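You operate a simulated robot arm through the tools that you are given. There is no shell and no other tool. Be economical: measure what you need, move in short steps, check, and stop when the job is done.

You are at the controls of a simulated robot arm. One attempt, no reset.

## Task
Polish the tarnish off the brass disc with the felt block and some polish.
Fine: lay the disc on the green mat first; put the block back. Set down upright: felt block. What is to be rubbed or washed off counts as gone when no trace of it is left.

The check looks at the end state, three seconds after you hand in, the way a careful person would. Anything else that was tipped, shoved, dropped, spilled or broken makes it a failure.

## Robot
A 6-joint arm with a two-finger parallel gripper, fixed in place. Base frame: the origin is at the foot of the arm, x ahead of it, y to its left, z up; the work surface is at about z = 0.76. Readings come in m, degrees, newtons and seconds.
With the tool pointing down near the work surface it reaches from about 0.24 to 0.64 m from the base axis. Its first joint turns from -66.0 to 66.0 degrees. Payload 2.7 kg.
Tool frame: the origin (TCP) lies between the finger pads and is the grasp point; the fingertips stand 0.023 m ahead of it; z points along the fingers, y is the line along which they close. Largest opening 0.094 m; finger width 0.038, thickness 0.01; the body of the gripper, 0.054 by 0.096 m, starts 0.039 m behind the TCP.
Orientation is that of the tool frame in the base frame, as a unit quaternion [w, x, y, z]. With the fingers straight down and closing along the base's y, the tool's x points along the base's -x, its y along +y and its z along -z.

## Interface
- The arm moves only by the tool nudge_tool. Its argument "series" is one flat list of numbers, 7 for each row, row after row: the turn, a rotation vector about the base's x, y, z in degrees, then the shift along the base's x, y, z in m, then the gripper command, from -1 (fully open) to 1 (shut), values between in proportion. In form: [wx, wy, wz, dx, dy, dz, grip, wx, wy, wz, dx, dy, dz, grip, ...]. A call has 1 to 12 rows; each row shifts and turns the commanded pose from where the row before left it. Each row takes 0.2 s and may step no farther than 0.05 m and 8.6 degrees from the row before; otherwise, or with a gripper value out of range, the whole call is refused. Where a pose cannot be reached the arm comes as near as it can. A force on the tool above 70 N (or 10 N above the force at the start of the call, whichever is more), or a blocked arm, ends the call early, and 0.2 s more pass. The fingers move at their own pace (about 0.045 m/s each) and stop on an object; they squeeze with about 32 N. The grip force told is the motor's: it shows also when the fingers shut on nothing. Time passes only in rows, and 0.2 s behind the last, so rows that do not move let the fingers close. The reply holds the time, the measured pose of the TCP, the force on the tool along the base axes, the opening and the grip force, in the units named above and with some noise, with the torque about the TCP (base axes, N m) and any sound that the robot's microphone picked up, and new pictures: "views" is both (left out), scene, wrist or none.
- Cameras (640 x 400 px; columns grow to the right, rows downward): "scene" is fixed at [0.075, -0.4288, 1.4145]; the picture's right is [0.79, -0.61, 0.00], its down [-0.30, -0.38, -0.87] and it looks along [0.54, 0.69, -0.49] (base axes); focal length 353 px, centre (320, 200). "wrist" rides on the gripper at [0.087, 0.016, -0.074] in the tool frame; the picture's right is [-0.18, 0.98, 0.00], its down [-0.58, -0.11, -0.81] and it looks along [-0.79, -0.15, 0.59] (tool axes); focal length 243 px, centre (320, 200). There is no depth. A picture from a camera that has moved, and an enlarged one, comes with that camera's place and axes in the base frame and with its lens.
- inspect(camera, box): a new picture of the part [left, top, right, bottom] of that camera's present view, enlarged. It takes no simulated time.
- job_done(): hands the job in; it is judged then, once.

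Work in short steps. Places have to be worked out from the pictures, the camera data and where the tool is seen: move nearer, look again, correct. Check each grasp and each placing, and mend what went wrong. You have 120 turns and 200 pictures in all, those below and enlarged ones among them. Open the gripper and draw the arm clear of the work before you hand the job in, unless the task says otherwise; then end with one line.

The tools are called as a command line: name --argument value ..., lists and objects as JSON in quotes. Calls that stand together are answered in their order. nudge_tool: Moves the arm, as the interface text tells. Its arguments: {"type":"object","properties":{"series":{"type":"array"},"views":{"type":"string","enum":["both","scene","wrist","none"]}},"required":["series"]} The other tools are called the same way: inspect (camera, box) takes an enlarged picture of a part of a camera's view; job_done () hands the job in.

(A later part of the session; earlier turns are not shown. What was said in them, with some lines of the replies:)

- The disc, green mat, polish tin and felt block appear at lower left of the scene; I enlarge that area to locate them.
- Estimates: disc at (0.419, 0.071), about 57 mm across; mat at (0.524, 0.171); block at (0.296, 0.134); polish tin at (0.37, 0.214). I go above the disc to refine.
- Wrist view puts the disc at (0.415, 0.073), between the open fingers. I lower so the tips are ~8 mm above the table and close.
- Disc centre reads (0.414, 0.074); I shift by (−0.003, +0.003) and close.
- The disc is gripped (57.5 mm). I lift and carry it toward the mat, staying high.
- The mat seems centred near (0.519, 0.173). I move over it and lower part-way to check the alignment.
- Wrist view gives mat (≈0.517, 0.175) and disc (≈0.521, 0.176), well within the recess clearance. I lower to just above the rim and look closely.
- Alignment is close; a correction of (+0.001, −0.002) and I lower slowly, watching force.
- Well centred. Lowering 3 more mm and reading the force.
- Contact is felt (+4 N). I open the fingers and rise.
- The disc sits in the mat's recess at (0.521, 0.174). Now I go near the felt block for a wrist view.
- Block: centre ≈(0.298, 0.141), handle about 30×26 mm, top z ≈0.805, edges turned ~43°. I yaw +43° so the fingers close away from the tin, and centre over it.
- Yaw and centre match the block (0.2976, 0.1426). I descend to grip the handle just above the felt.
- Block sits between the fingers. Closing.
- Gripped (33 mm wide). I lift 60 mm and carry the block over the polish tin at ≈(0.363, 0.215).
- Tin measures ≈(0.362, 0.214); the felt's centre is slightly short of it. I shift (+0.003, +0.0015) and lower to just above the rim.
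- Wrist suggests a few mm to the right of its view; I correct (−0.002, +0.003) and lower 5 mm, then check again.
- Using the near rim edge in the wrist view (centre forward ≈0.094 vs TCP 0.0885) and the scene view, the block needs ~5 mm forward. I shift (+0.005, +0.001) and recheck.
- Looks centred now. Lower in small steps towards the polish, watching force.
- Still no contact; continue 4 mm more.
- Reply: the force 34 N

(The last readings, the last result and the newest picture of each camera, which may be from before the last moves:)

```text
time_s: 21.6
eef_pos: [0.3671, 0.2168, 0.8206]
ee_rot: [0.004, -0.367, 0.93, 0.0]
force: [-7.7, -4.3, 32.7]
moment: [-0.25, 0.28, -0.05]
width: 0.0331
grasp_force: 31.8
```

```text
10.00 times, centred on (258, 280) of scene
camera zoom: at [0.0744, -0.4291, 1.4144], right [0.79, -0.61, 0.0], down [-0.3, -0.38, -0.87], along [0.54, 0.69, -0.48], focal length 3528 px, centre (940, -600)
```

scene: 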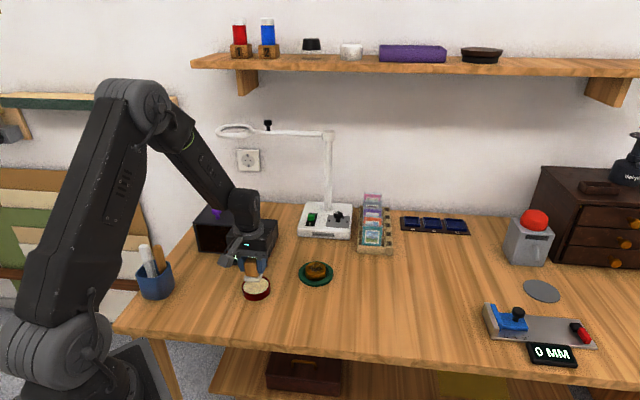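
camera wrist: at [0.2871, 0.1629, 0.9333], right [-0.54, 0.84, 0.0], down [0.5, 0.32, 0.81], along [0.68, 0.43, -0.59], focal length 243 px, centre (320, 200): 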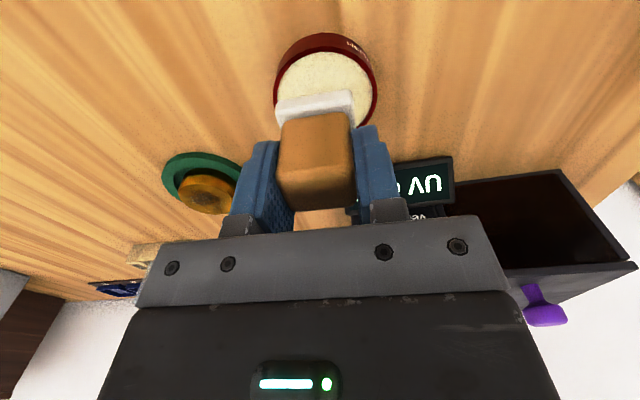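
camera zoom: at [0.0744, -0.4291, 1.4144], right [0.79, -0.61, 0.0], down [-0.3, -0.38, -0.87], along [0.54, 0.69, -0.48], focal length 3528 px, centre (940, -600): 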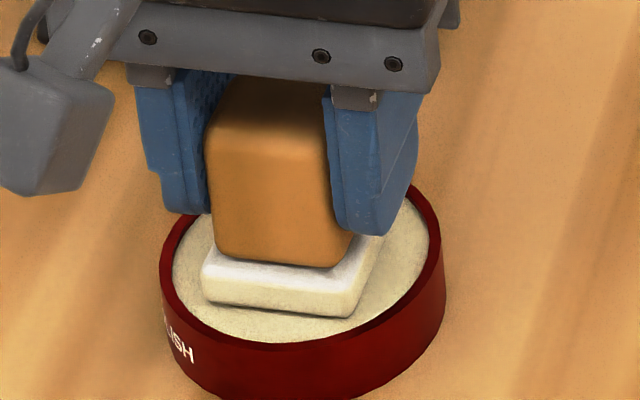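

Felt is pressed into the polish (33 N) and is tinted cream. Lift straight up and move over the disc.

nudge_tool --series '[0, 0, 0, 0, 0, 0.006, 1, 0, 0, 0, 0, 0, 0.017, 1, 0, 0, 0, 0, 0, 0.03, 1, 0, 0, 0, 0.031, -0.0086, 0, 1, 0, 0, 0, 0.031, -0.0086, 0, 1, 0, 0, 0, 0.031, -0.0086, 0, 1, 0, 0, 0, 0.031, -0.0086, 0, 1, 0, 0, 0, 0.031, -0.0086, 0, 1, 0, 0, 0, 0, 0, 0, 1]'

inspect --camera "scene" --box '[276, 235, 356, 285]'

inspect --camera "wrist" --box '[200, 30, 456, 190]'

```text
time_s: 23.6
eef_pos: [0.5218, 0.1749, 0.8738]
ee_rot: [0.0, -0.367, 0.93, 0.001]
force: [0.3, -0.7, -1.3]
moment: [0.0, -0.01, -0.02]
width: 0.0334
grasp_force: 32.3
camera wrist: at [0.4468, 0.1271, 0.947], right [-0.54, 0.84, 0.0], down [0.5, 0.32, 0.81], along [0.68, 0.43, -0.59], focal length 243 px, centre (320, 200)
```

scene: 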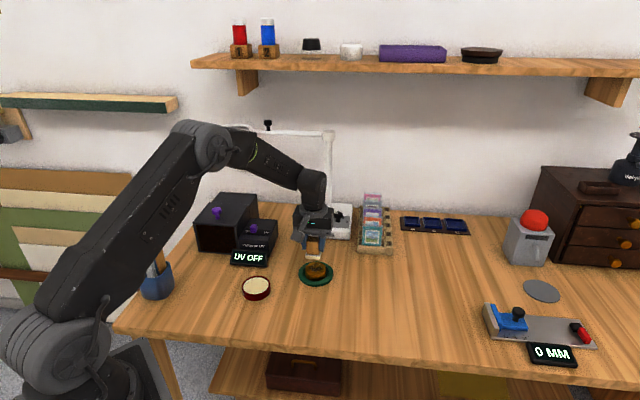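
wrist: 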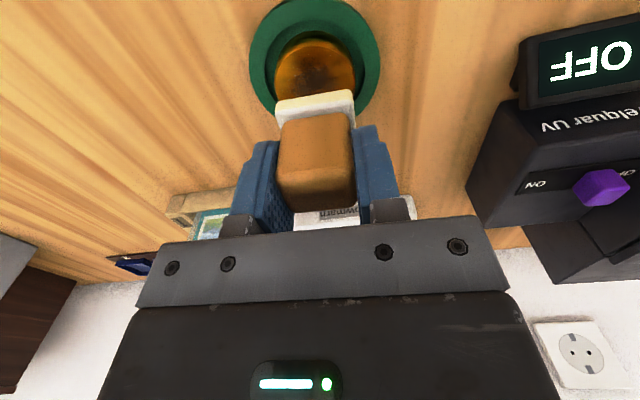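

```text
8.00 times, centred on (316, 260) of scene
camera zoom: at [0.075, -0.4288, 1.4145], right [0.79, -0.61, 0.0], down [-0.3, -0.38, -0.87], along [0.54, 0.69, -0.49], focal length 2822 px, centre (352, -280)
```

zoom: 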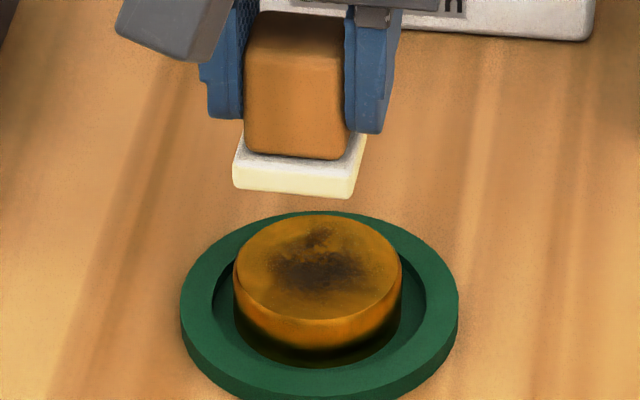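

```text
2.50 times, centred on (328, 110) of wrist
camera zoom: at [0.4468, 0.1271, 0.947], right [-0.54, 0.84, 0.0], down [0.5, 0.32, 0.81], along [0.68, 0.43, -0.59], focal length 606 px, centre (300, 425)
```

zoom: 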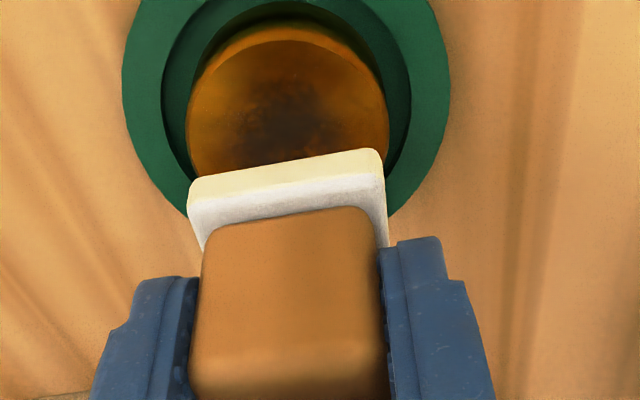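

Felt has cream polish. Disc lies beneath; I lower to just above it.

nudge_tool --series '[0, 0, 0, 0, 0, -0.025, 1, 0, 0, 0, 0, 0, -0.013, 1, 0, 0, 0, 0, 0, 0, 1]' --views "none"

inspect --camera "scene" --box '[276, 240, 356, 290]'

inspect --camera "wrist" --box '[200, 30, 456, 190]'

```text
time_s: 24.4
eef_pos: [0.5211, 0.1736, 0.8353]
ee_rot: [0.002, -0.367, 0.93, 0.002]
force: [0.2, 0.7, -0.1]
moment: [-0.02, -0.01, -0.01]
width: 0.0333
grasp_force: 32.2
```

```text
8.00 times, centred on (316, 265) of scene
camera zoom: at [0.075, -0.4288, 1.4145], right [0.79, -0.61, 0.0], down [-0.3, -0.38, -0.87], along [0.54, 0.69, -0.49], focal length 2822 px, centre (352, -320)
```

zoom: 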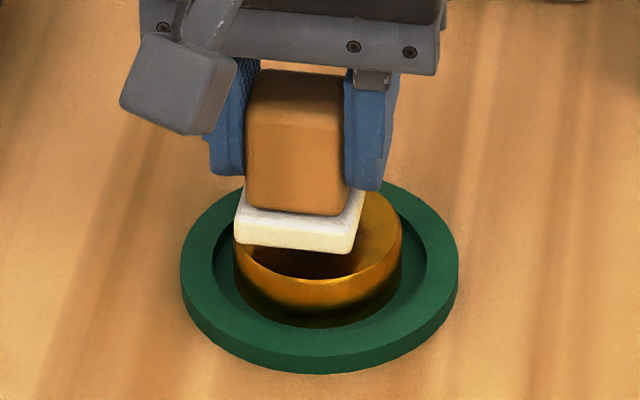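

```text
2.50 times, centred on (328, 110) of wrist
camera zoom: at [0.4457, 0.1261, 0.9082], right [-0.54, 0.84, 0.0], down [0.5, 0.32, 0.81], along [0.68, 0.43, -0.59], focal length 606 px, centre (300, 425)
```

zoom: 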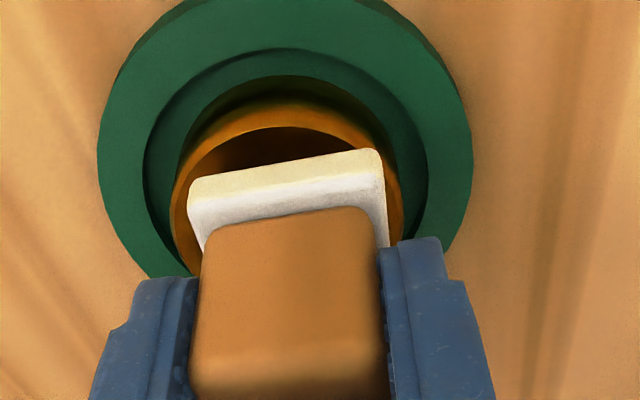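

Slight centring (+0.003, −0.002), then approach contact gently.

nudge_tool --series '[0, 0, 0, 0.003, -0.002, -0.003, 1, 0, 0, 0, 0, 0, -0.003, 1, 0, 0, 0, 0, 0, -0.001, 1, 0, 0, 0, 0, 0, 0, 1]' --views "none"

```text
time_s: 25.4
eef_pos: [0.523, 0.1705, 0.8282]
ee_rot: [0.002, -0.367, 0.93, 0.001]
force: [0.1, 0.1, -0.5]
moment: [-0.04, -0.02, 0.02]
width: 0.0333
grasp_force: 32.3
```

nudge_tool --series '[0, 0, 0, 0, 0, -0.001, 1, 0, 0, 0, 0, 0, -0.001, 1, 0, 0, 0, 0, 0, 0, 1]' --views "none"

inspect --camera "scene" --box '[276, 240, 356, 290]'

```text
time_s: 26.2
eef_pos: [0.5227, 0.1719, 0.8248]
ee_rot: [0.001, -0.366, 0.93, 0.002]
force: [-0.2, 0.5, -1.8]
moment: [-0.01, -0.04, -0.02]
width: 0.0334
grasp_force: 31.9
```

```text
8.00 times, centred on (316, 265) of scene
camera zoom: at [0.075, -0.4288, 1.4145], right [0.79, -0.61, 0.0], down [-0.3, -0.38, -0.87], along [0.54, 0.69, -0.49], focal length 2822 px, centre (352, -320)
```

zoom: 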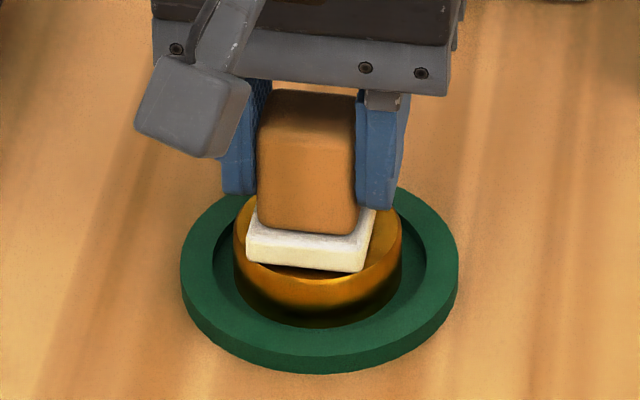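

Almost touching; another 2 mm in small steps.

nudge_tool --series '[0, 0, 0, 0, 0, -0.001, 1, 0, 0, 0, 0, 0, -0.001, 1, 0, 0, 0, 0, 0, 0, 1]' --views "none"

```text
time_s: 27.0
eef_pos: [0.5232, 0.1723, 0.8244]
ee_rot: [0.003, -0.367, 0.93, 0.001]
force: [-2.8, -2.7, 12.1]
moment: [-0.1, -0.05, -0.02]
width: 0.0333
grasp_force: 31.9
```

Contact at 12 N. Start rubbing gently with short strokes.

nudge_tool --series '[0, 0, 0, 0.006, 0, 0, 1, 0, 0, 0, -0.006, 0.006, 0, 1, 0, 0, 0, -0.006, -0.006, 0, 1, 0, 0, 0, 0.006, -0.006, 0, 1, 0, 0, 0, 0.006, 0.006, 0, 1, 0, 0, 0, -0.006, 0, 0, 1]' --views "none"

inspect --camera "scene" --box '[276, 240, 356, 290]'

inspect --camera "wrist" --box '[200, 30, 456, 190]'

```text
time_s: 28.4
eef_pos: [0.5248, 0.1706, 0.8251]
ee_rot: [0.004, -0.366, 0.93, -0.001]
force: [7.5, -4.0, 20.8]
moment: [-0.22, -0.17, 0.03]
width: 0.0332
grasp_force: 32.0
```

```text
8.00 times, centred on (316, 265) of scene
camera zoom: at [0.0748, -0.429, 1.4144], right [0.79, -0.61, 0.0], down [-0.3, -0.38, -0.87], along [0.54, 0.69, -0.49], focal length 2822 px, centre (352, -320)
```

zoom: 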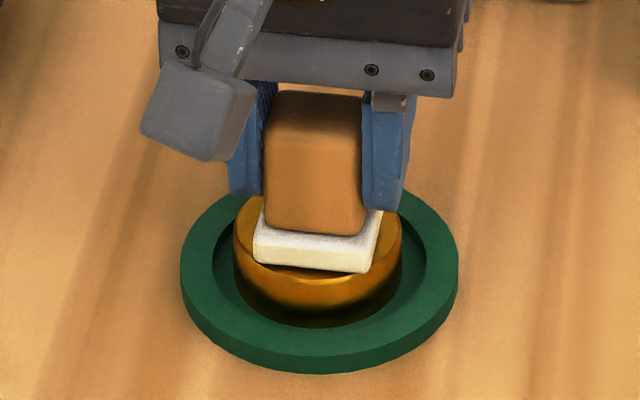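

```text
2.50 times, centred on (328, 110) of wrist
camera zoom: at [0.4504, 0.1233, 0.8982], right [-0.54, 0.84, 0.0], down [0.49, 0.31, 0.81], along [0.69, 0.43, -0.58], focal length 606 px, centre (300, 425)
```

zoom: 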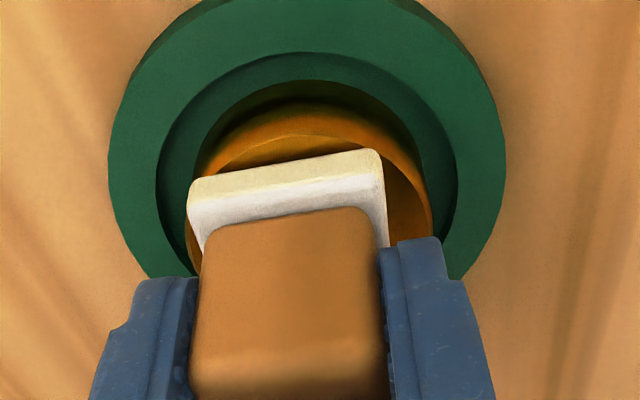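

Disc and mat stay put. A longer rub with wider strokes, slightly lighter pressure.

nudge_tool --series '[0, 0, 0, 0.01, 0, 0.0005, 1, 0, 0, 0, -0.01, 0.01, 0, 1, 0, 0, 0, -0.01, -0.01, 0, 1, 0, 0, 0, 0.01, -0.01, 0, 1, 0, 0, 0, 0.01, 0.01, 0, 1, 0, 0, 0, -0.01, 0.01, 0, 1, 0, 0, 0, -0.01, -0.01, 0, 1, 0, 0, 0, 0.01, -0.01, 0, 1, 0, 0, 0, 0.01, 0.01, 0, 1, 0, 0, 0, -0.02, 0, 0, 1, 0, 0, 0, 0.02, 0, 0, 1, 0, 0, 0, -0.01, 0, 0, 1]' --views "none"

inspect --camera "scene" --box '[276, 240, 356, 290]'

```text
time_s: 31.0
eef_pos: [0.5243, 0.1697, 0.8249]
ee_rot: [0.004, -0.367, 0.93, 0.001]
force: [5.5, -0.3, 13.9]
moment: [-0.02, -0.19, -0.01]
width: 0.0333
grasp_force: 31.8
```

```text
8.00 times, centred on (316, 265) of scene
camera zoom: at [0.0749, -0.4289, 1.4145], right [0.79, -0.61, 0.0], down [-0.3, -0.38, -0.87], along [0.54, 0.69, -0.49], focal length 2822 px, centre (352, -320)
```

zoom: 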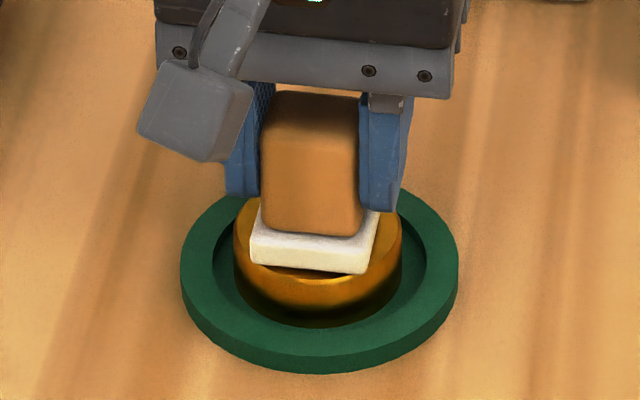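

Another pass with y strokes, then I'll lift and look.

nudge_tool --series '[0, 0, 0, 0, 0.012, 0, 1, 0, 0, 0, 0.008, -0.024, 0, 1, 0, 0, 0, 0, 0.024, 0, 1, 0, 0, 0, -0.008, -0.024, 0, 1, 0, 0, 0, -0.008, 0.024, 0, 1, 0, 0, 0, 0, -0.024, 0, 1, 0, 0, 0, 0.008, 0.024, 0, 1, 0, 0, 0, 0, -0.012, 0.002, 1, 0, 0, 0, 0, 0, 0.03, 1, 0, 0, 0, 0, 0, 0.04, 1, 0, 0, 0, -0.05, 0, 0, 1, 0, 0, 0, 0, 0, 0, 1]'

inspect --camera "scene" --box '[276, 240, 356, 290]'

inspect --camera "wrist" --box '[200, 30, 456, 190]'

```text
time_s: 33.6
eef_pos: [0.4742, 0.1693, 0.8979]
ee_rot: [0.0, -0.366, 0.93, 0.0]
force: [0.0, -0.6, -1.0]
moment: [0.01, -0.01, 0.04]
width: 0.0335
grasp_force: 31.8
camera wrist: at [0.3995, 0.1233, 0.9713], right [-0.54, 0.84, 0.0], down [0.5, 0.31, 0.81], along [0.68, 0.43, -0.59], focal length 243 px, centre (320, 200)
```

scene: 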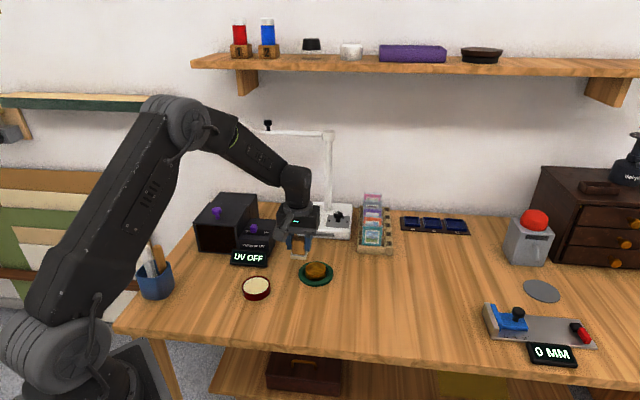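
wrist: 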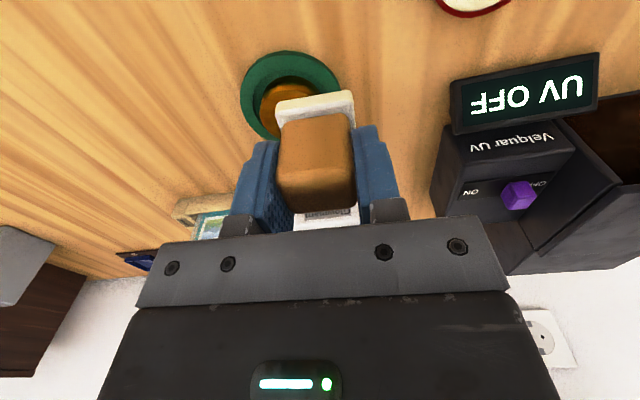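

```text
8.00 times, centred on (316, 265) of scene
camera zoom: at [0.075, -0.4288, 1.4145], right [0.79, -0.61, 0.0], down [-0.3, -0.38, -0.87], along [0.54, 0.69, -0.49], focal length 2822 px, centre (352, -320)
```

zoom: 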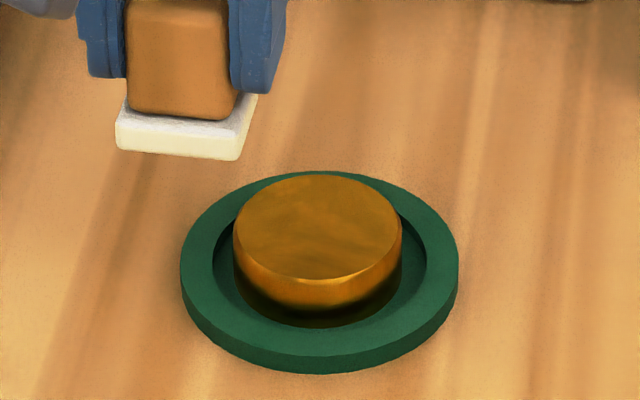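

```text
2.50 times, centred on (328, 110) of wrist
camera zoom: at [0.3995, 0.1233, 0.9713], right [-0.54, 0.84, 0.0], down [0.5, 0.31, 0.81], along [0.68, 0.43, -0.59], focal length 606 px, centre (300, 425)
```

zoom: 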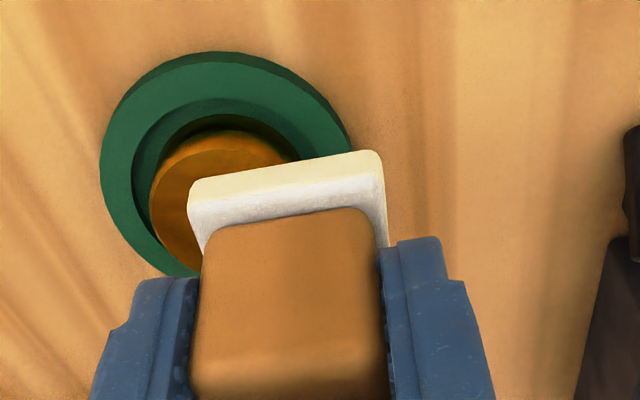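

Tarnish is mostly gone; I enlarge further and back off so the wrist camera sees the whole face.

nudge_tool --series '[0, 0, 0, -0.03, -0.03, 0.01, 1, 0, 0, 0, -0.03, -0.02, 0.01, 1, 0, 0, 0, 0, 0, 0, 1]' --views "none"

inspect --camera "scene" --box '[300, 255, 332, 275]'

inspect --camera "wrist" --box '[240, 60, 368, 140]'

```text
time_s: 34.4
eef_pos: [0.4148, 0.123, 0.9158]
ee_rot: [0.001, -0.367, 0.93, 0.002]
force: [0.0, -0.3, -0.1]
moment: [0.04, 0.02, -0.01]
width: 0.0333
grasp_force: 32.2
```

```text
16.00 times, centred on (316, 265) of scene
camera zoom: at [0.075, -0.4288, 1.4145], right [0.79, -0.61, 0.0], down [-0.3, -0.38, -0.87], along [0.54, 0.69, -0.49], focal length 5645 px, centre (384, -840)
```

zoom: 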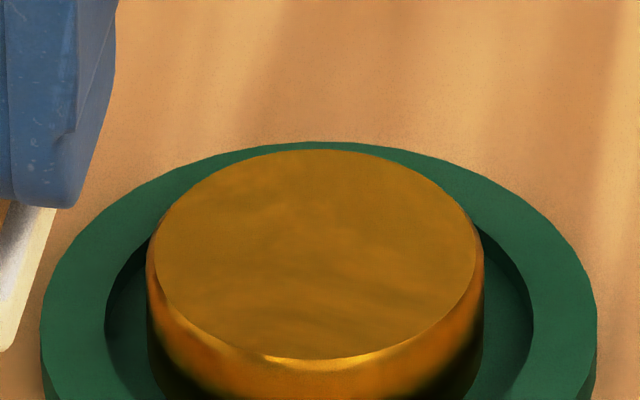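

```text
5.00 times, centred on (304, 100) of wrist
camera zoom: at [0.3399, 0.0756, 0.9893], right [-0.54, 0.84, 0.0], down [0.5, 0.32, 0.81], along [0.68, 0.43, -0.59], focal length 1213 px, centre (400, 700)
```

zoom: 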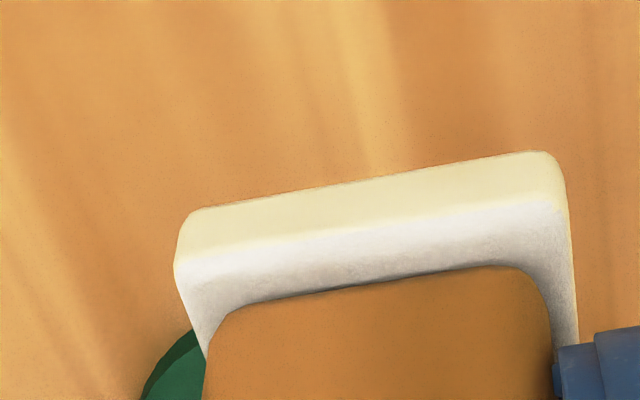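

Faint darker patches remain; another thorough rub is warranted. Returning over the disc and re-contacting.

nudge_tool --series '[0, 0, 0, 0.03, 0.015, -0.01, 1, 0, 0, 0, 0.04, 0.02, -0.01, 1, 0, 0, 0, 0.04, 0.015, -0.01, 1, 0, 0, 0, 0, 0, -0.03, 1, 0, 0, 0, 0, 0, -0.022, 1, 0, 0, 0, 0, 0, -0.006, 1, 0, 0, 0, 0, 0, -0.0035, 1, 0, 0, 0, 0, 0, 0, 1]' --views "none"

```text
time_s: 36.2
eef_pos: [0.523, 0.171, 0.8252]
ee_rot: [0.001, -0.366, 0.931, 0.001]
force: [-3.2, 0.6, 9.5]
moment: [-0.06, 0.14, -0.03]
width: 0.0334
grasp_force: 32.0
```

Contact at ~10 N. Rubbing with slow overlapping x strokes, slightly firmer.

nudge_tool --series '[0, 0, 0, 0.012, 0, -0.0005, 1, 0, 0, 0, -0.012, 0, 0, 1, 0, 0, 0, -0.012, 0, 0, 1, 0, 0, 0, 0.012, 0.008, 0, 1, 0, 0, 0, 0.01, 0, 0, 1, 0, 0, 0, -0.02, 0, 0, 1, 0, 0, 0, 0.01, -0.016, 0, 1, 0, 0, 0, 0.01, 0, 0, 1, 0, 0, 0, -0.02, 0, 0, 1, 0, 0, 0, 0.01, 0.008, 0, 1, 0, 0, 0, 0.012, 0, 0, 1, 0, 0, 0, -0.012, 0, 0, 1]' --views "none"

nudge_tool --series '[0, 0, 0, 0, 0.012, 0, 1, 0, 0, 0, 0, -0.012, 0, 1, 0, 0, 0, 0, -0.012, 0, 1, 0, 0, 0, 0.008, 0.012, 0, 1, 0, 0, 0, 0, 0.01, 0, 1, 0, 0, 0, 0, -0.02, 0, 1, 0, 0, 0, -0.016, 0.01, 0, 1, 0, 0, 0, 0, 0.01, 0, 1, 0, 0, 0, 0, -0.02, 0, 1, 0, 0, 0, 0.008, 0.01, 0, 1, 0, 0, 0, 0.008, 0.008, 0, 1, 0, 0, 0, -0.008, -0.008, 0, 1]' --views "none"

nudge_tool --series '[0, 0, 0, -0.01, -0.01, 0, 1, 0, 0, 0, 0.01, 0.01, 0, 1, 0, 0, 0, 0.01, -0.01, 0, 1, 0, 0, 0, -0.02, 0.02, 0, 1, 0, 0, 0, 0.01, -0.01, 0, 1, 0, 0, 0, 0, 0, 0.004, 1, 0, 0, 0, 0, 0, 0.03, 1, 0, 0, 0, 0, 0, 0.04, 1, 0, 0, 0, -0.05, 0, 0.01, 1, 0, 0, 0, -0.05, 0, 0.01, 1, 0, 0, 0, 0, 0, 0, 1]'

inspect --camera "scene" --box '[300, 255, 332, 275]'

```text
time_s: 38.8
eef_pos: [0.5226, 0.1716, 0.8253]
ee_rot: [0.003, -0.366, 0.931, 0.0]
force: [4.5, -0.4, 9.8]
moment: [-0.02, -0.11, 0.04]
width: 0.0334
grasp_force: 32.4
```

```text
time_s: 41.4
eef_pos: [0.5225, 0.1712, 0.8248]
ee_rot: [0.001, -0.368, 0.93, 0.002]
force: [1.5, 2.7, 7.4]
moment: [0.09, -0.1, 0.02]
width: 0.0336
grasp_force: 31.9
```

```text
refused: row 9 steps farther than a row can; nothing moved
```

```text
16.00 times, centred on (316, 265) of scene
camera zoom: at [0.0749, -0.4287, 1.4145], right [0.79, -0.61, 0.0], down [-0.3, -0.38, -0.87], along [0.54, 0.69, -0.49], focal length 5645 px, centre (384, -840)
```

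zoom: 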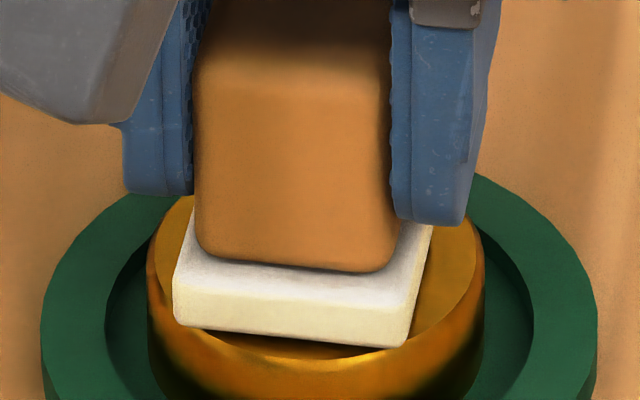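

The last call was refused for step size only; I redo it with smaller steps and then look.

nudge_tool --series '[0, 0, 0, -0.01, -0.01, 0, 1, 0, 0, 0, 0.01, 0.01, 0, 1, 0, 0, 0, 0.01, -0.01, 0, 1, 0, 0, 0, -0.02, 0.02, 0, 1, 0, 0, 0, 0.01, -0.01, 0, 1, 0, 0, 0, 0, 0, 0.004, 1, 0, 0, 0, 0, 0, 0.03, 1, 0, 0, 0, 0, 0, 0.04, 1, 0, 0, 0, -0.045, 0.01, 0.01, 1, 0, 0, 0, -0.045, 0.01, 0.01, 1, 0, 0, 0, 0, 0, 0, 1]'

inspect --camera "scene" --box '[300, 255, 332, 275]'

```text
time_s: 43.8
eef_pos: [0.432, 0.1895, 0.9199]
ee_rot: [0.001, -0.367, 0.93, 0.001]
force: [0.1, 0.3, -0.5]
moment: [0.03, 0.03, 0.01]
width: 0.0335
grasp_force: 31.9
camera wrist: at [0.3579, 0.1431, 0.9925], right [-0.54, 0.84, 0.0], down [0.5, 0.32, 0.81], along [0.68, 0.43, -0.59], focal length 243 px, centre (320, 200)
```

scene: 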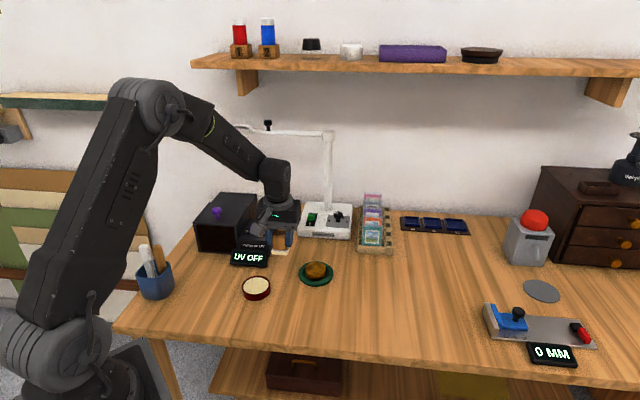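
wrist: 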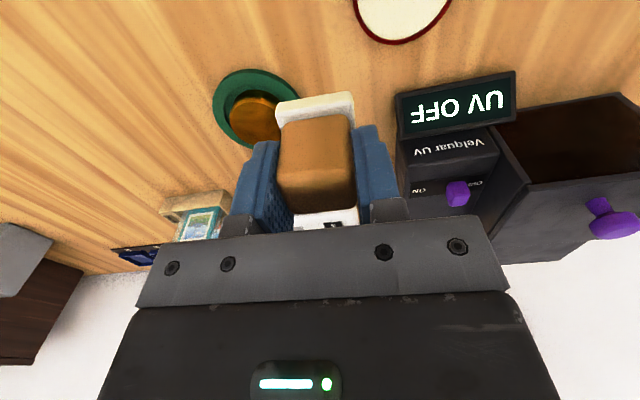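

```text
16.00 times, centred on (316, 265) of scene
camera zoom: at [0.075, -0.4288, 1.4145], right [0.79, -0.61, 0.0], down [-0.3, -0.38, -0.87], along [0.54, 0.69, -0.49], focal length 5645 px, centre (384, -840)
```

zoom: 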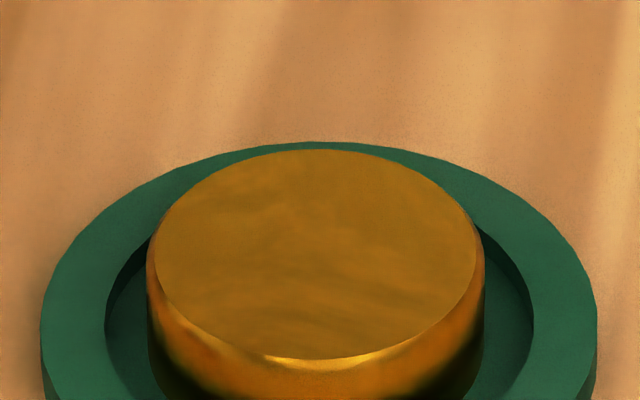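

The remaining pattern is identical to before, so probably reflection; I shift sideways for an unobstructed wrist view to confirm.

nudge_tool --series '[0, 0, 0, -0.005, 0.035, 0, 1, 0, 0, 0, 0, 0, 0, 1]' --views "none"

inspect --camera "wrist" --box '[140, 60, 300, 160]'

```text
time_s: 44.4
eef_pos: [0.4271, 0.226, 0.9163]
ee_rot: [0.001, -0.367, 0.93, 0.001]
force: [-0.2, 0.1, -0.9]
moment: [-0.01, 0.01, -0.01]
width: 0.0332
grasp_force: 32.4
```

```text
4.00 times, centred on (220, 110) of wrist
camera zoom: at [0.3541, 0.1787, 0.9907], right [-0.54, 0.84, 0.0], down [0.5, 0.32, 0.81], along [0.68, 0.43, -0.59], focal length 970 px, centre (720, 560)
```

zoom: 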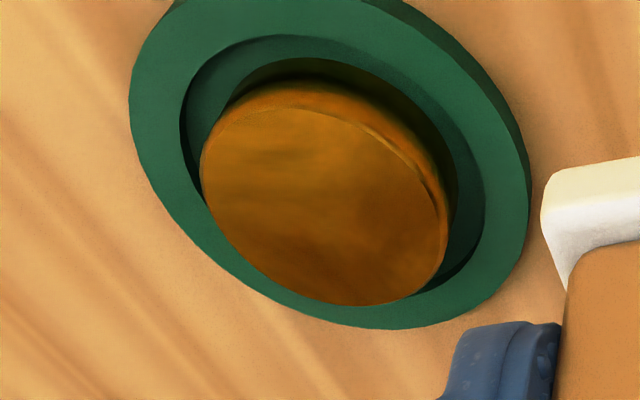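

The disc face is clean. I return the block: net offset from its pick-up pose is (0.130, 0.083, 0.1155); travel high, then descend most of the way.

nudge_tool --series '[0, 0, 0, -0.0325, -0.02075, 0, 1, 0, 0, 0, -0.0325, -0.02075, 0, 1, 0, 0, 0, -0.0325, -0.02075, 0, 1, 0, 0, 0, -0.0325, -0.02075, 0, 1, 0, 0, 0, 0, 0, -0.04, 1, 0, 0, 0, 0, 0, -0.04, 1, 0, 0, 0, 0, 0, -0.025, 1, 0, 0, 0, 0, 0, 0, 1]'

inspect --camera "scene" --box '[200, 265, 296, 325]'

```text
time_s: 46.2
eef_pos: [0.2973, 0.1421, 0.8136]
ee_rot: [0.001, -0.367, 0.93, 0.001]
force: [1.0, 0.3, -0.9]
moment: [0.02, 0.02, -0.03]
width: 0.0331
grasp_force: 31.8
camera wrist: at [0.2244, 0.0948, 0.8863], right [-0.54, 0.84, 0.0], down [0.5, 0.32, 0.81], along [0.68, 0.43, -0.59], focal length 243 px, centre (320, 200)
```

scene: 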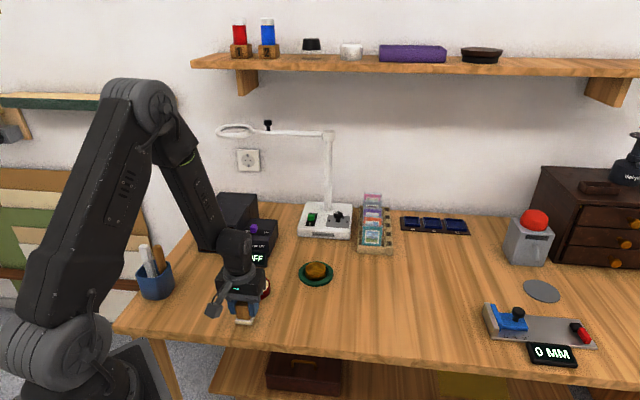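
wrist: 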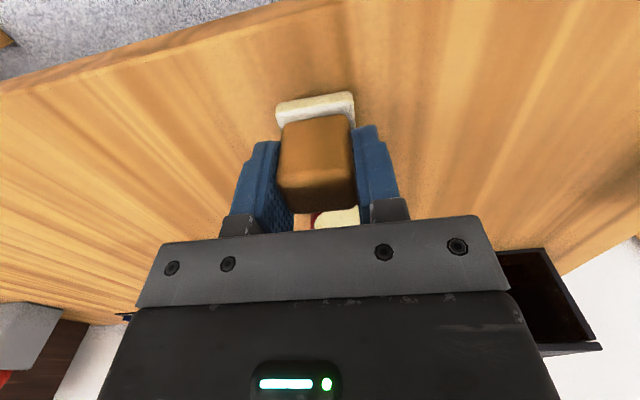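

```text
6.67 times, centred on (248, 295) of scene
camera zoom: at [0.075, -0.4288, 1.4145], right [0.79, -0.61, 0.0], down [-0.3, -0.38, -0.87], along [0.54, 0.69, -0.49], focal length 2352 px, centre (800, -433)
```

zoom: 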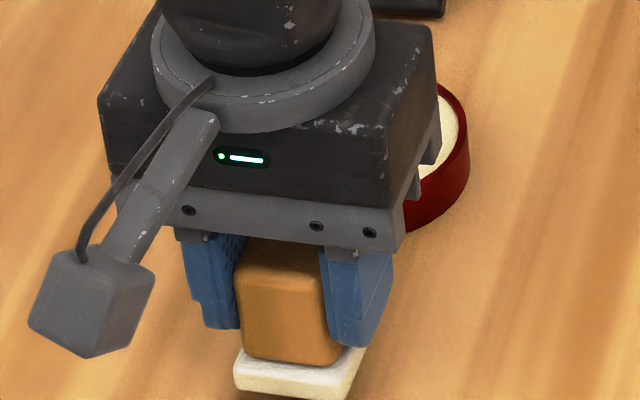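

Aligned with the original spot (felt's left edge at column ≈237 again). Lower the last ~10 mm gently.

nudge_tool --series '[0, 0, 0, 0, 0, -0.005, 1, 0, 0, 0, 0, 0, -0.004, 1, 0, 0, 0, 0, 0, -0.001, 1, 0, 0, 0, 0, 0, 0, 1]' --views "none"

inspect --camera "scene" --box '[210, 295, 274, 335]'

```text
time_s: 47.2
eef_pos: [0.2973, 0.1438, 0.8042]
ee_rot: [0.0, -0.365, 0.931, 0.002]
force: [-1.1, -0.8, -0.8]
moment: [0.02, 0.04, 0.01]
width: 0.0333
grasp_force: 32.0
```

```text
10.00 times, centred on (242, 315) of scene
camera zoom: at [0.075, -0.4288, 1.4145], right [0.79, -0.61, 0.0], down [-0.3, -0.38, -0.87], along [0.54, 0.69, -0.49], focal length 3528 px, centre (1100, -950)
```

zoom: 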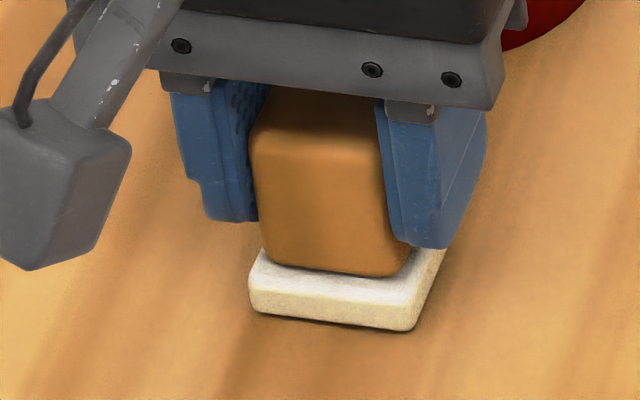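

Nearly down; half-millimetre steps until a slight contact force shows.

nudge_tool --series '[0, 0, 0, 0, 0, -0.0005, 1, 0, 0, 0, 0, 0, -0.0005, 1, 0, 0, 0, 0, 0, 0, 1]' --views "none"

```text
time_s: 48.0
eef_pos: [0.297, 0.1429, 0.8035]
ee_rot: [0.0, -0.367, 0.93, 0.001]
force: [-0.3, -0.1, 0.0]
moment: [-0.02, 0.01, -0.02]
width: 0.0333
grasp_force: 31.7
```

nudge_tool --series '[0, 0, 0, 0, 0, -0.0007, 1, 0, 0, 0, 0, 0, 0, 1]' --views "none"

```text
time_s: 48.6
eef_pos: [0.2978, 0.142, 0.8022]
ee_rot: [0.001, -0.367, 0.93, 0.001]
force: [-0.5, -5.3, 14.3]
moment: [-0.24, 0.05, -0.01]
width: 0.0331
grasp_force: 32.5
```

The block is seated (14 N). Ease up slightly, open the fingers, and rise straight up, then back away.

nudge_tool --series '[0, 0, 0, 0, 0, 0.0006, 1, 0, 0, 0, 0, 0, 0, 0.1, 0, 0, 0, 0, 0, 0, -0.5, 0, 0, 0, 0, 0, 0, -1, 0, 0, 0, 0, 0, 0, -1, 0, 0, 0, 0, 0, 0, -1, 0, 0, 0, 0, 0, 0.03, -1, 0, 0, 0, 0, 0, 0.045, -1, 0, 0, 0, 0, 0, 0.045, -1, 0, 0, 0, 0, 0, 0.045, -1, 0, 0, 0, 0, 0, 0, -1]'

inspect --camera "scene" --box '[200, 240, 360, 340]'

inspect --camera "scene" --box '[300, 255, 332, 275]'

```text
time_s: 51.0
eef_pos: [0.3009, 0.1451, 0.9683]
ee_rot: [0.0, -0.367, 0.93, 0.001]
force: [-0.1, 0.7, 0.3]
moment: [0.01, 0.0, 0.01]
width: 0.094
grasp_force: 0.1
camera wrist: at [0.2258, 0.0984, 1.0413], right [-0.54, 0.84, 0.0], down [0.5, 0.32, 0.81], along [0.68, 0.43, -0.59], focal length 243 px, centre (320, 200)
```

scene: 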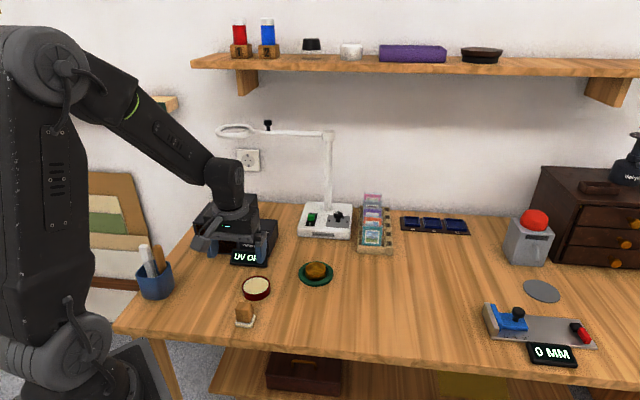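
wrist: 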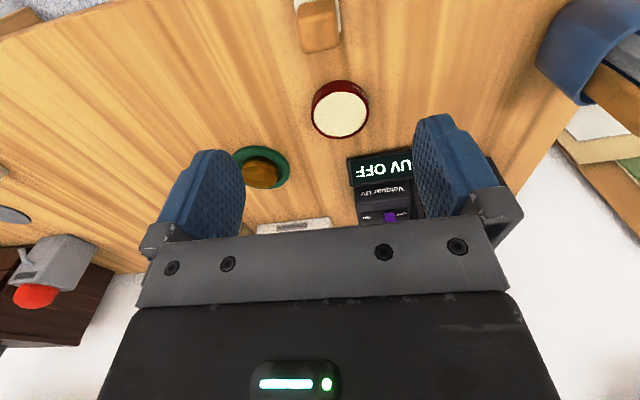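

```text
4.00 times, centred on (280, 290) of scene
camera zoom: at [0.075, -0.4288, 1.4145], right [0.79, -0.61, 0.0], down [-0.3, -0.38, -0.87], along [0.54, 0.69, -0.49], focal length 1411 px, centre (480, -160)
```

zoom: 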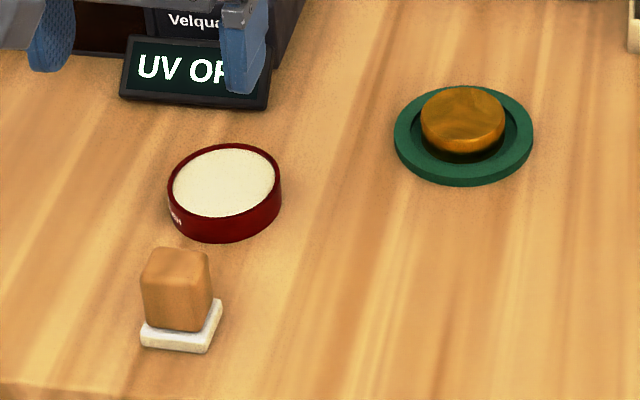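

```text
16.00 times, centred on (316, 265) of scene
camera zoom: at [0.075, -0.4288, 1.4145], right [0.79, -0.61, 0.0], down [-0.3, -0.38, -0.87], along [0.54, 0.69, -0.49], focal length 5645 px, centre (384, -840)
```

zoom: 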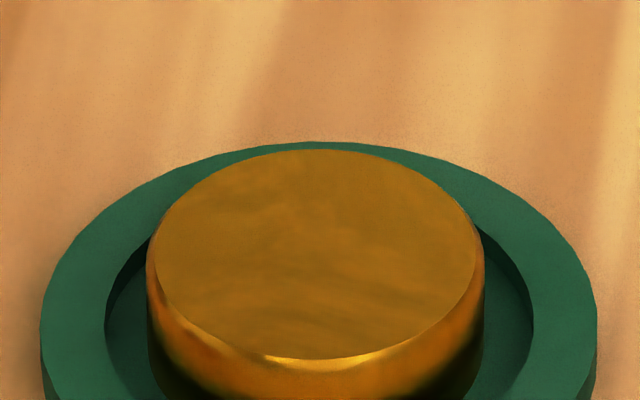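

Block is back exactly in place and upright. One close unobstructed wrist look at the disc face before handing in.

nudge_tool --series '[0, 0, 0, 0.04, 0.01, 0, -1, 0, 0, 0, 0.045, 0.01, -0.01, -1, 0, 0, 0, 0.045, 0.005, -0.02, -1, 0, 0, 0, 0.045, 0.005, -0.02, -1, 0, 0, 0, 0.04, 0, -0.02, -1, 0, 0, 0, 0, 0, 0, -1]' --views "wrist"

inspect --camera "wrist" --box '[240, 20, 400, 120]'

```text
time_s: 52.4
eef_pos: [0.5144, 0.1725, 0.8942]
ee_rot: [0.001, -0.366, 0.931, 0.001]
force: [-0.5, 0.1, -0.3]
moment: [0.0, 0.04, -0.02]
width: 0.0939
grasp_force: 0.0
camera wrist: at [0.4395, 0.1256, 0.9664], right [-0.54, 0.84, 0.0], down [0.5, 0.32, 0.81], along [0.68, 0.43, -0.59], focal length 243 px, centre (320, 200)
```

wrist: 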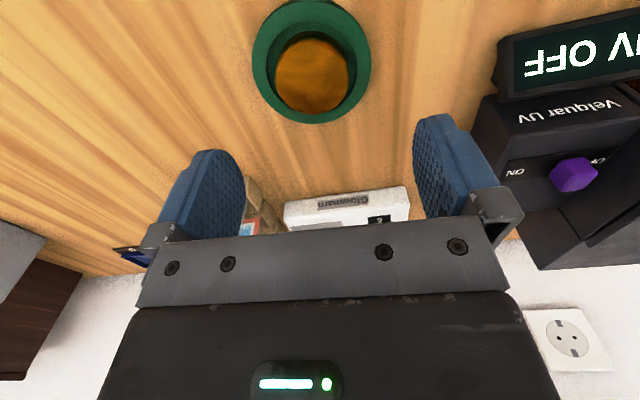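

```text
4.00 times, centred on (320, 70) of wrist
camera zoom: at [0.4395, 0.1256, 0.9664], right [-0.54, 0.84, 0.0], down [0.5, 0.32, 0.81], along [0.68, 0.43, -0.59], focal length 970 px, centre (320, 720)
```

zoom: 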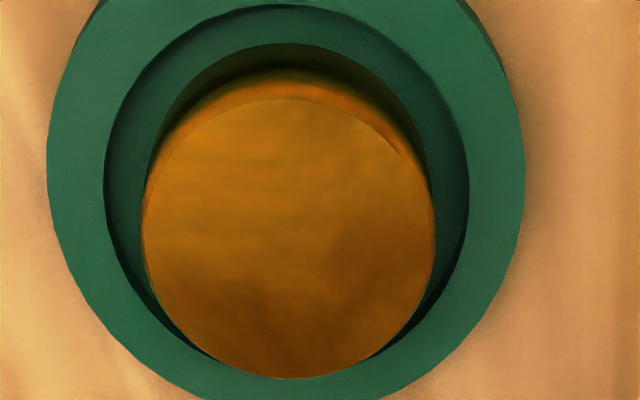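

The face is uniformly clean. Draw the arm up and clear, gripper open.

nudge_tool --series '[0, 0, 0, 0, 0, 0.045, -1, 0, 0, 0, 0, 0, 0.045, -1, 0, 0, 0, -0.03, 0, 0.035, -1, 0, 0, 0, -0.04, 0, 0.02, -1, 0, 0, 0, -0.04, 0, 0.02, -1, 0, 0, 0, 0, 0, 0, -1]' --views "scene"

```text
time_s: 53.8
eef_pos: [0.3997, 0.1737, 1.0622]
ee_rot: [0.0, -0.367, 0.93, 0.0]
force: [1.0, -1.2, 0.2]
moment: [0.03, 0.01, 0.02]
width: 0.0941
grasp_force: 0.0
```

scene: 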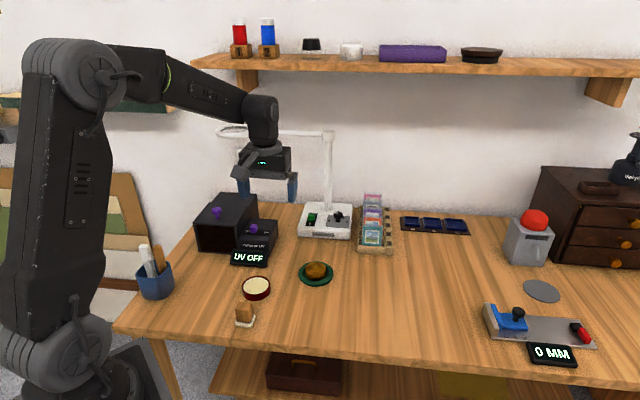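

Everything is in place; handing in.

job_done

```text
The job is handed in.
```

The brass disc is on the green mat with no tarnish left that I could see, the felt block is back upright in its place, and the arm is clear with the gripper open.
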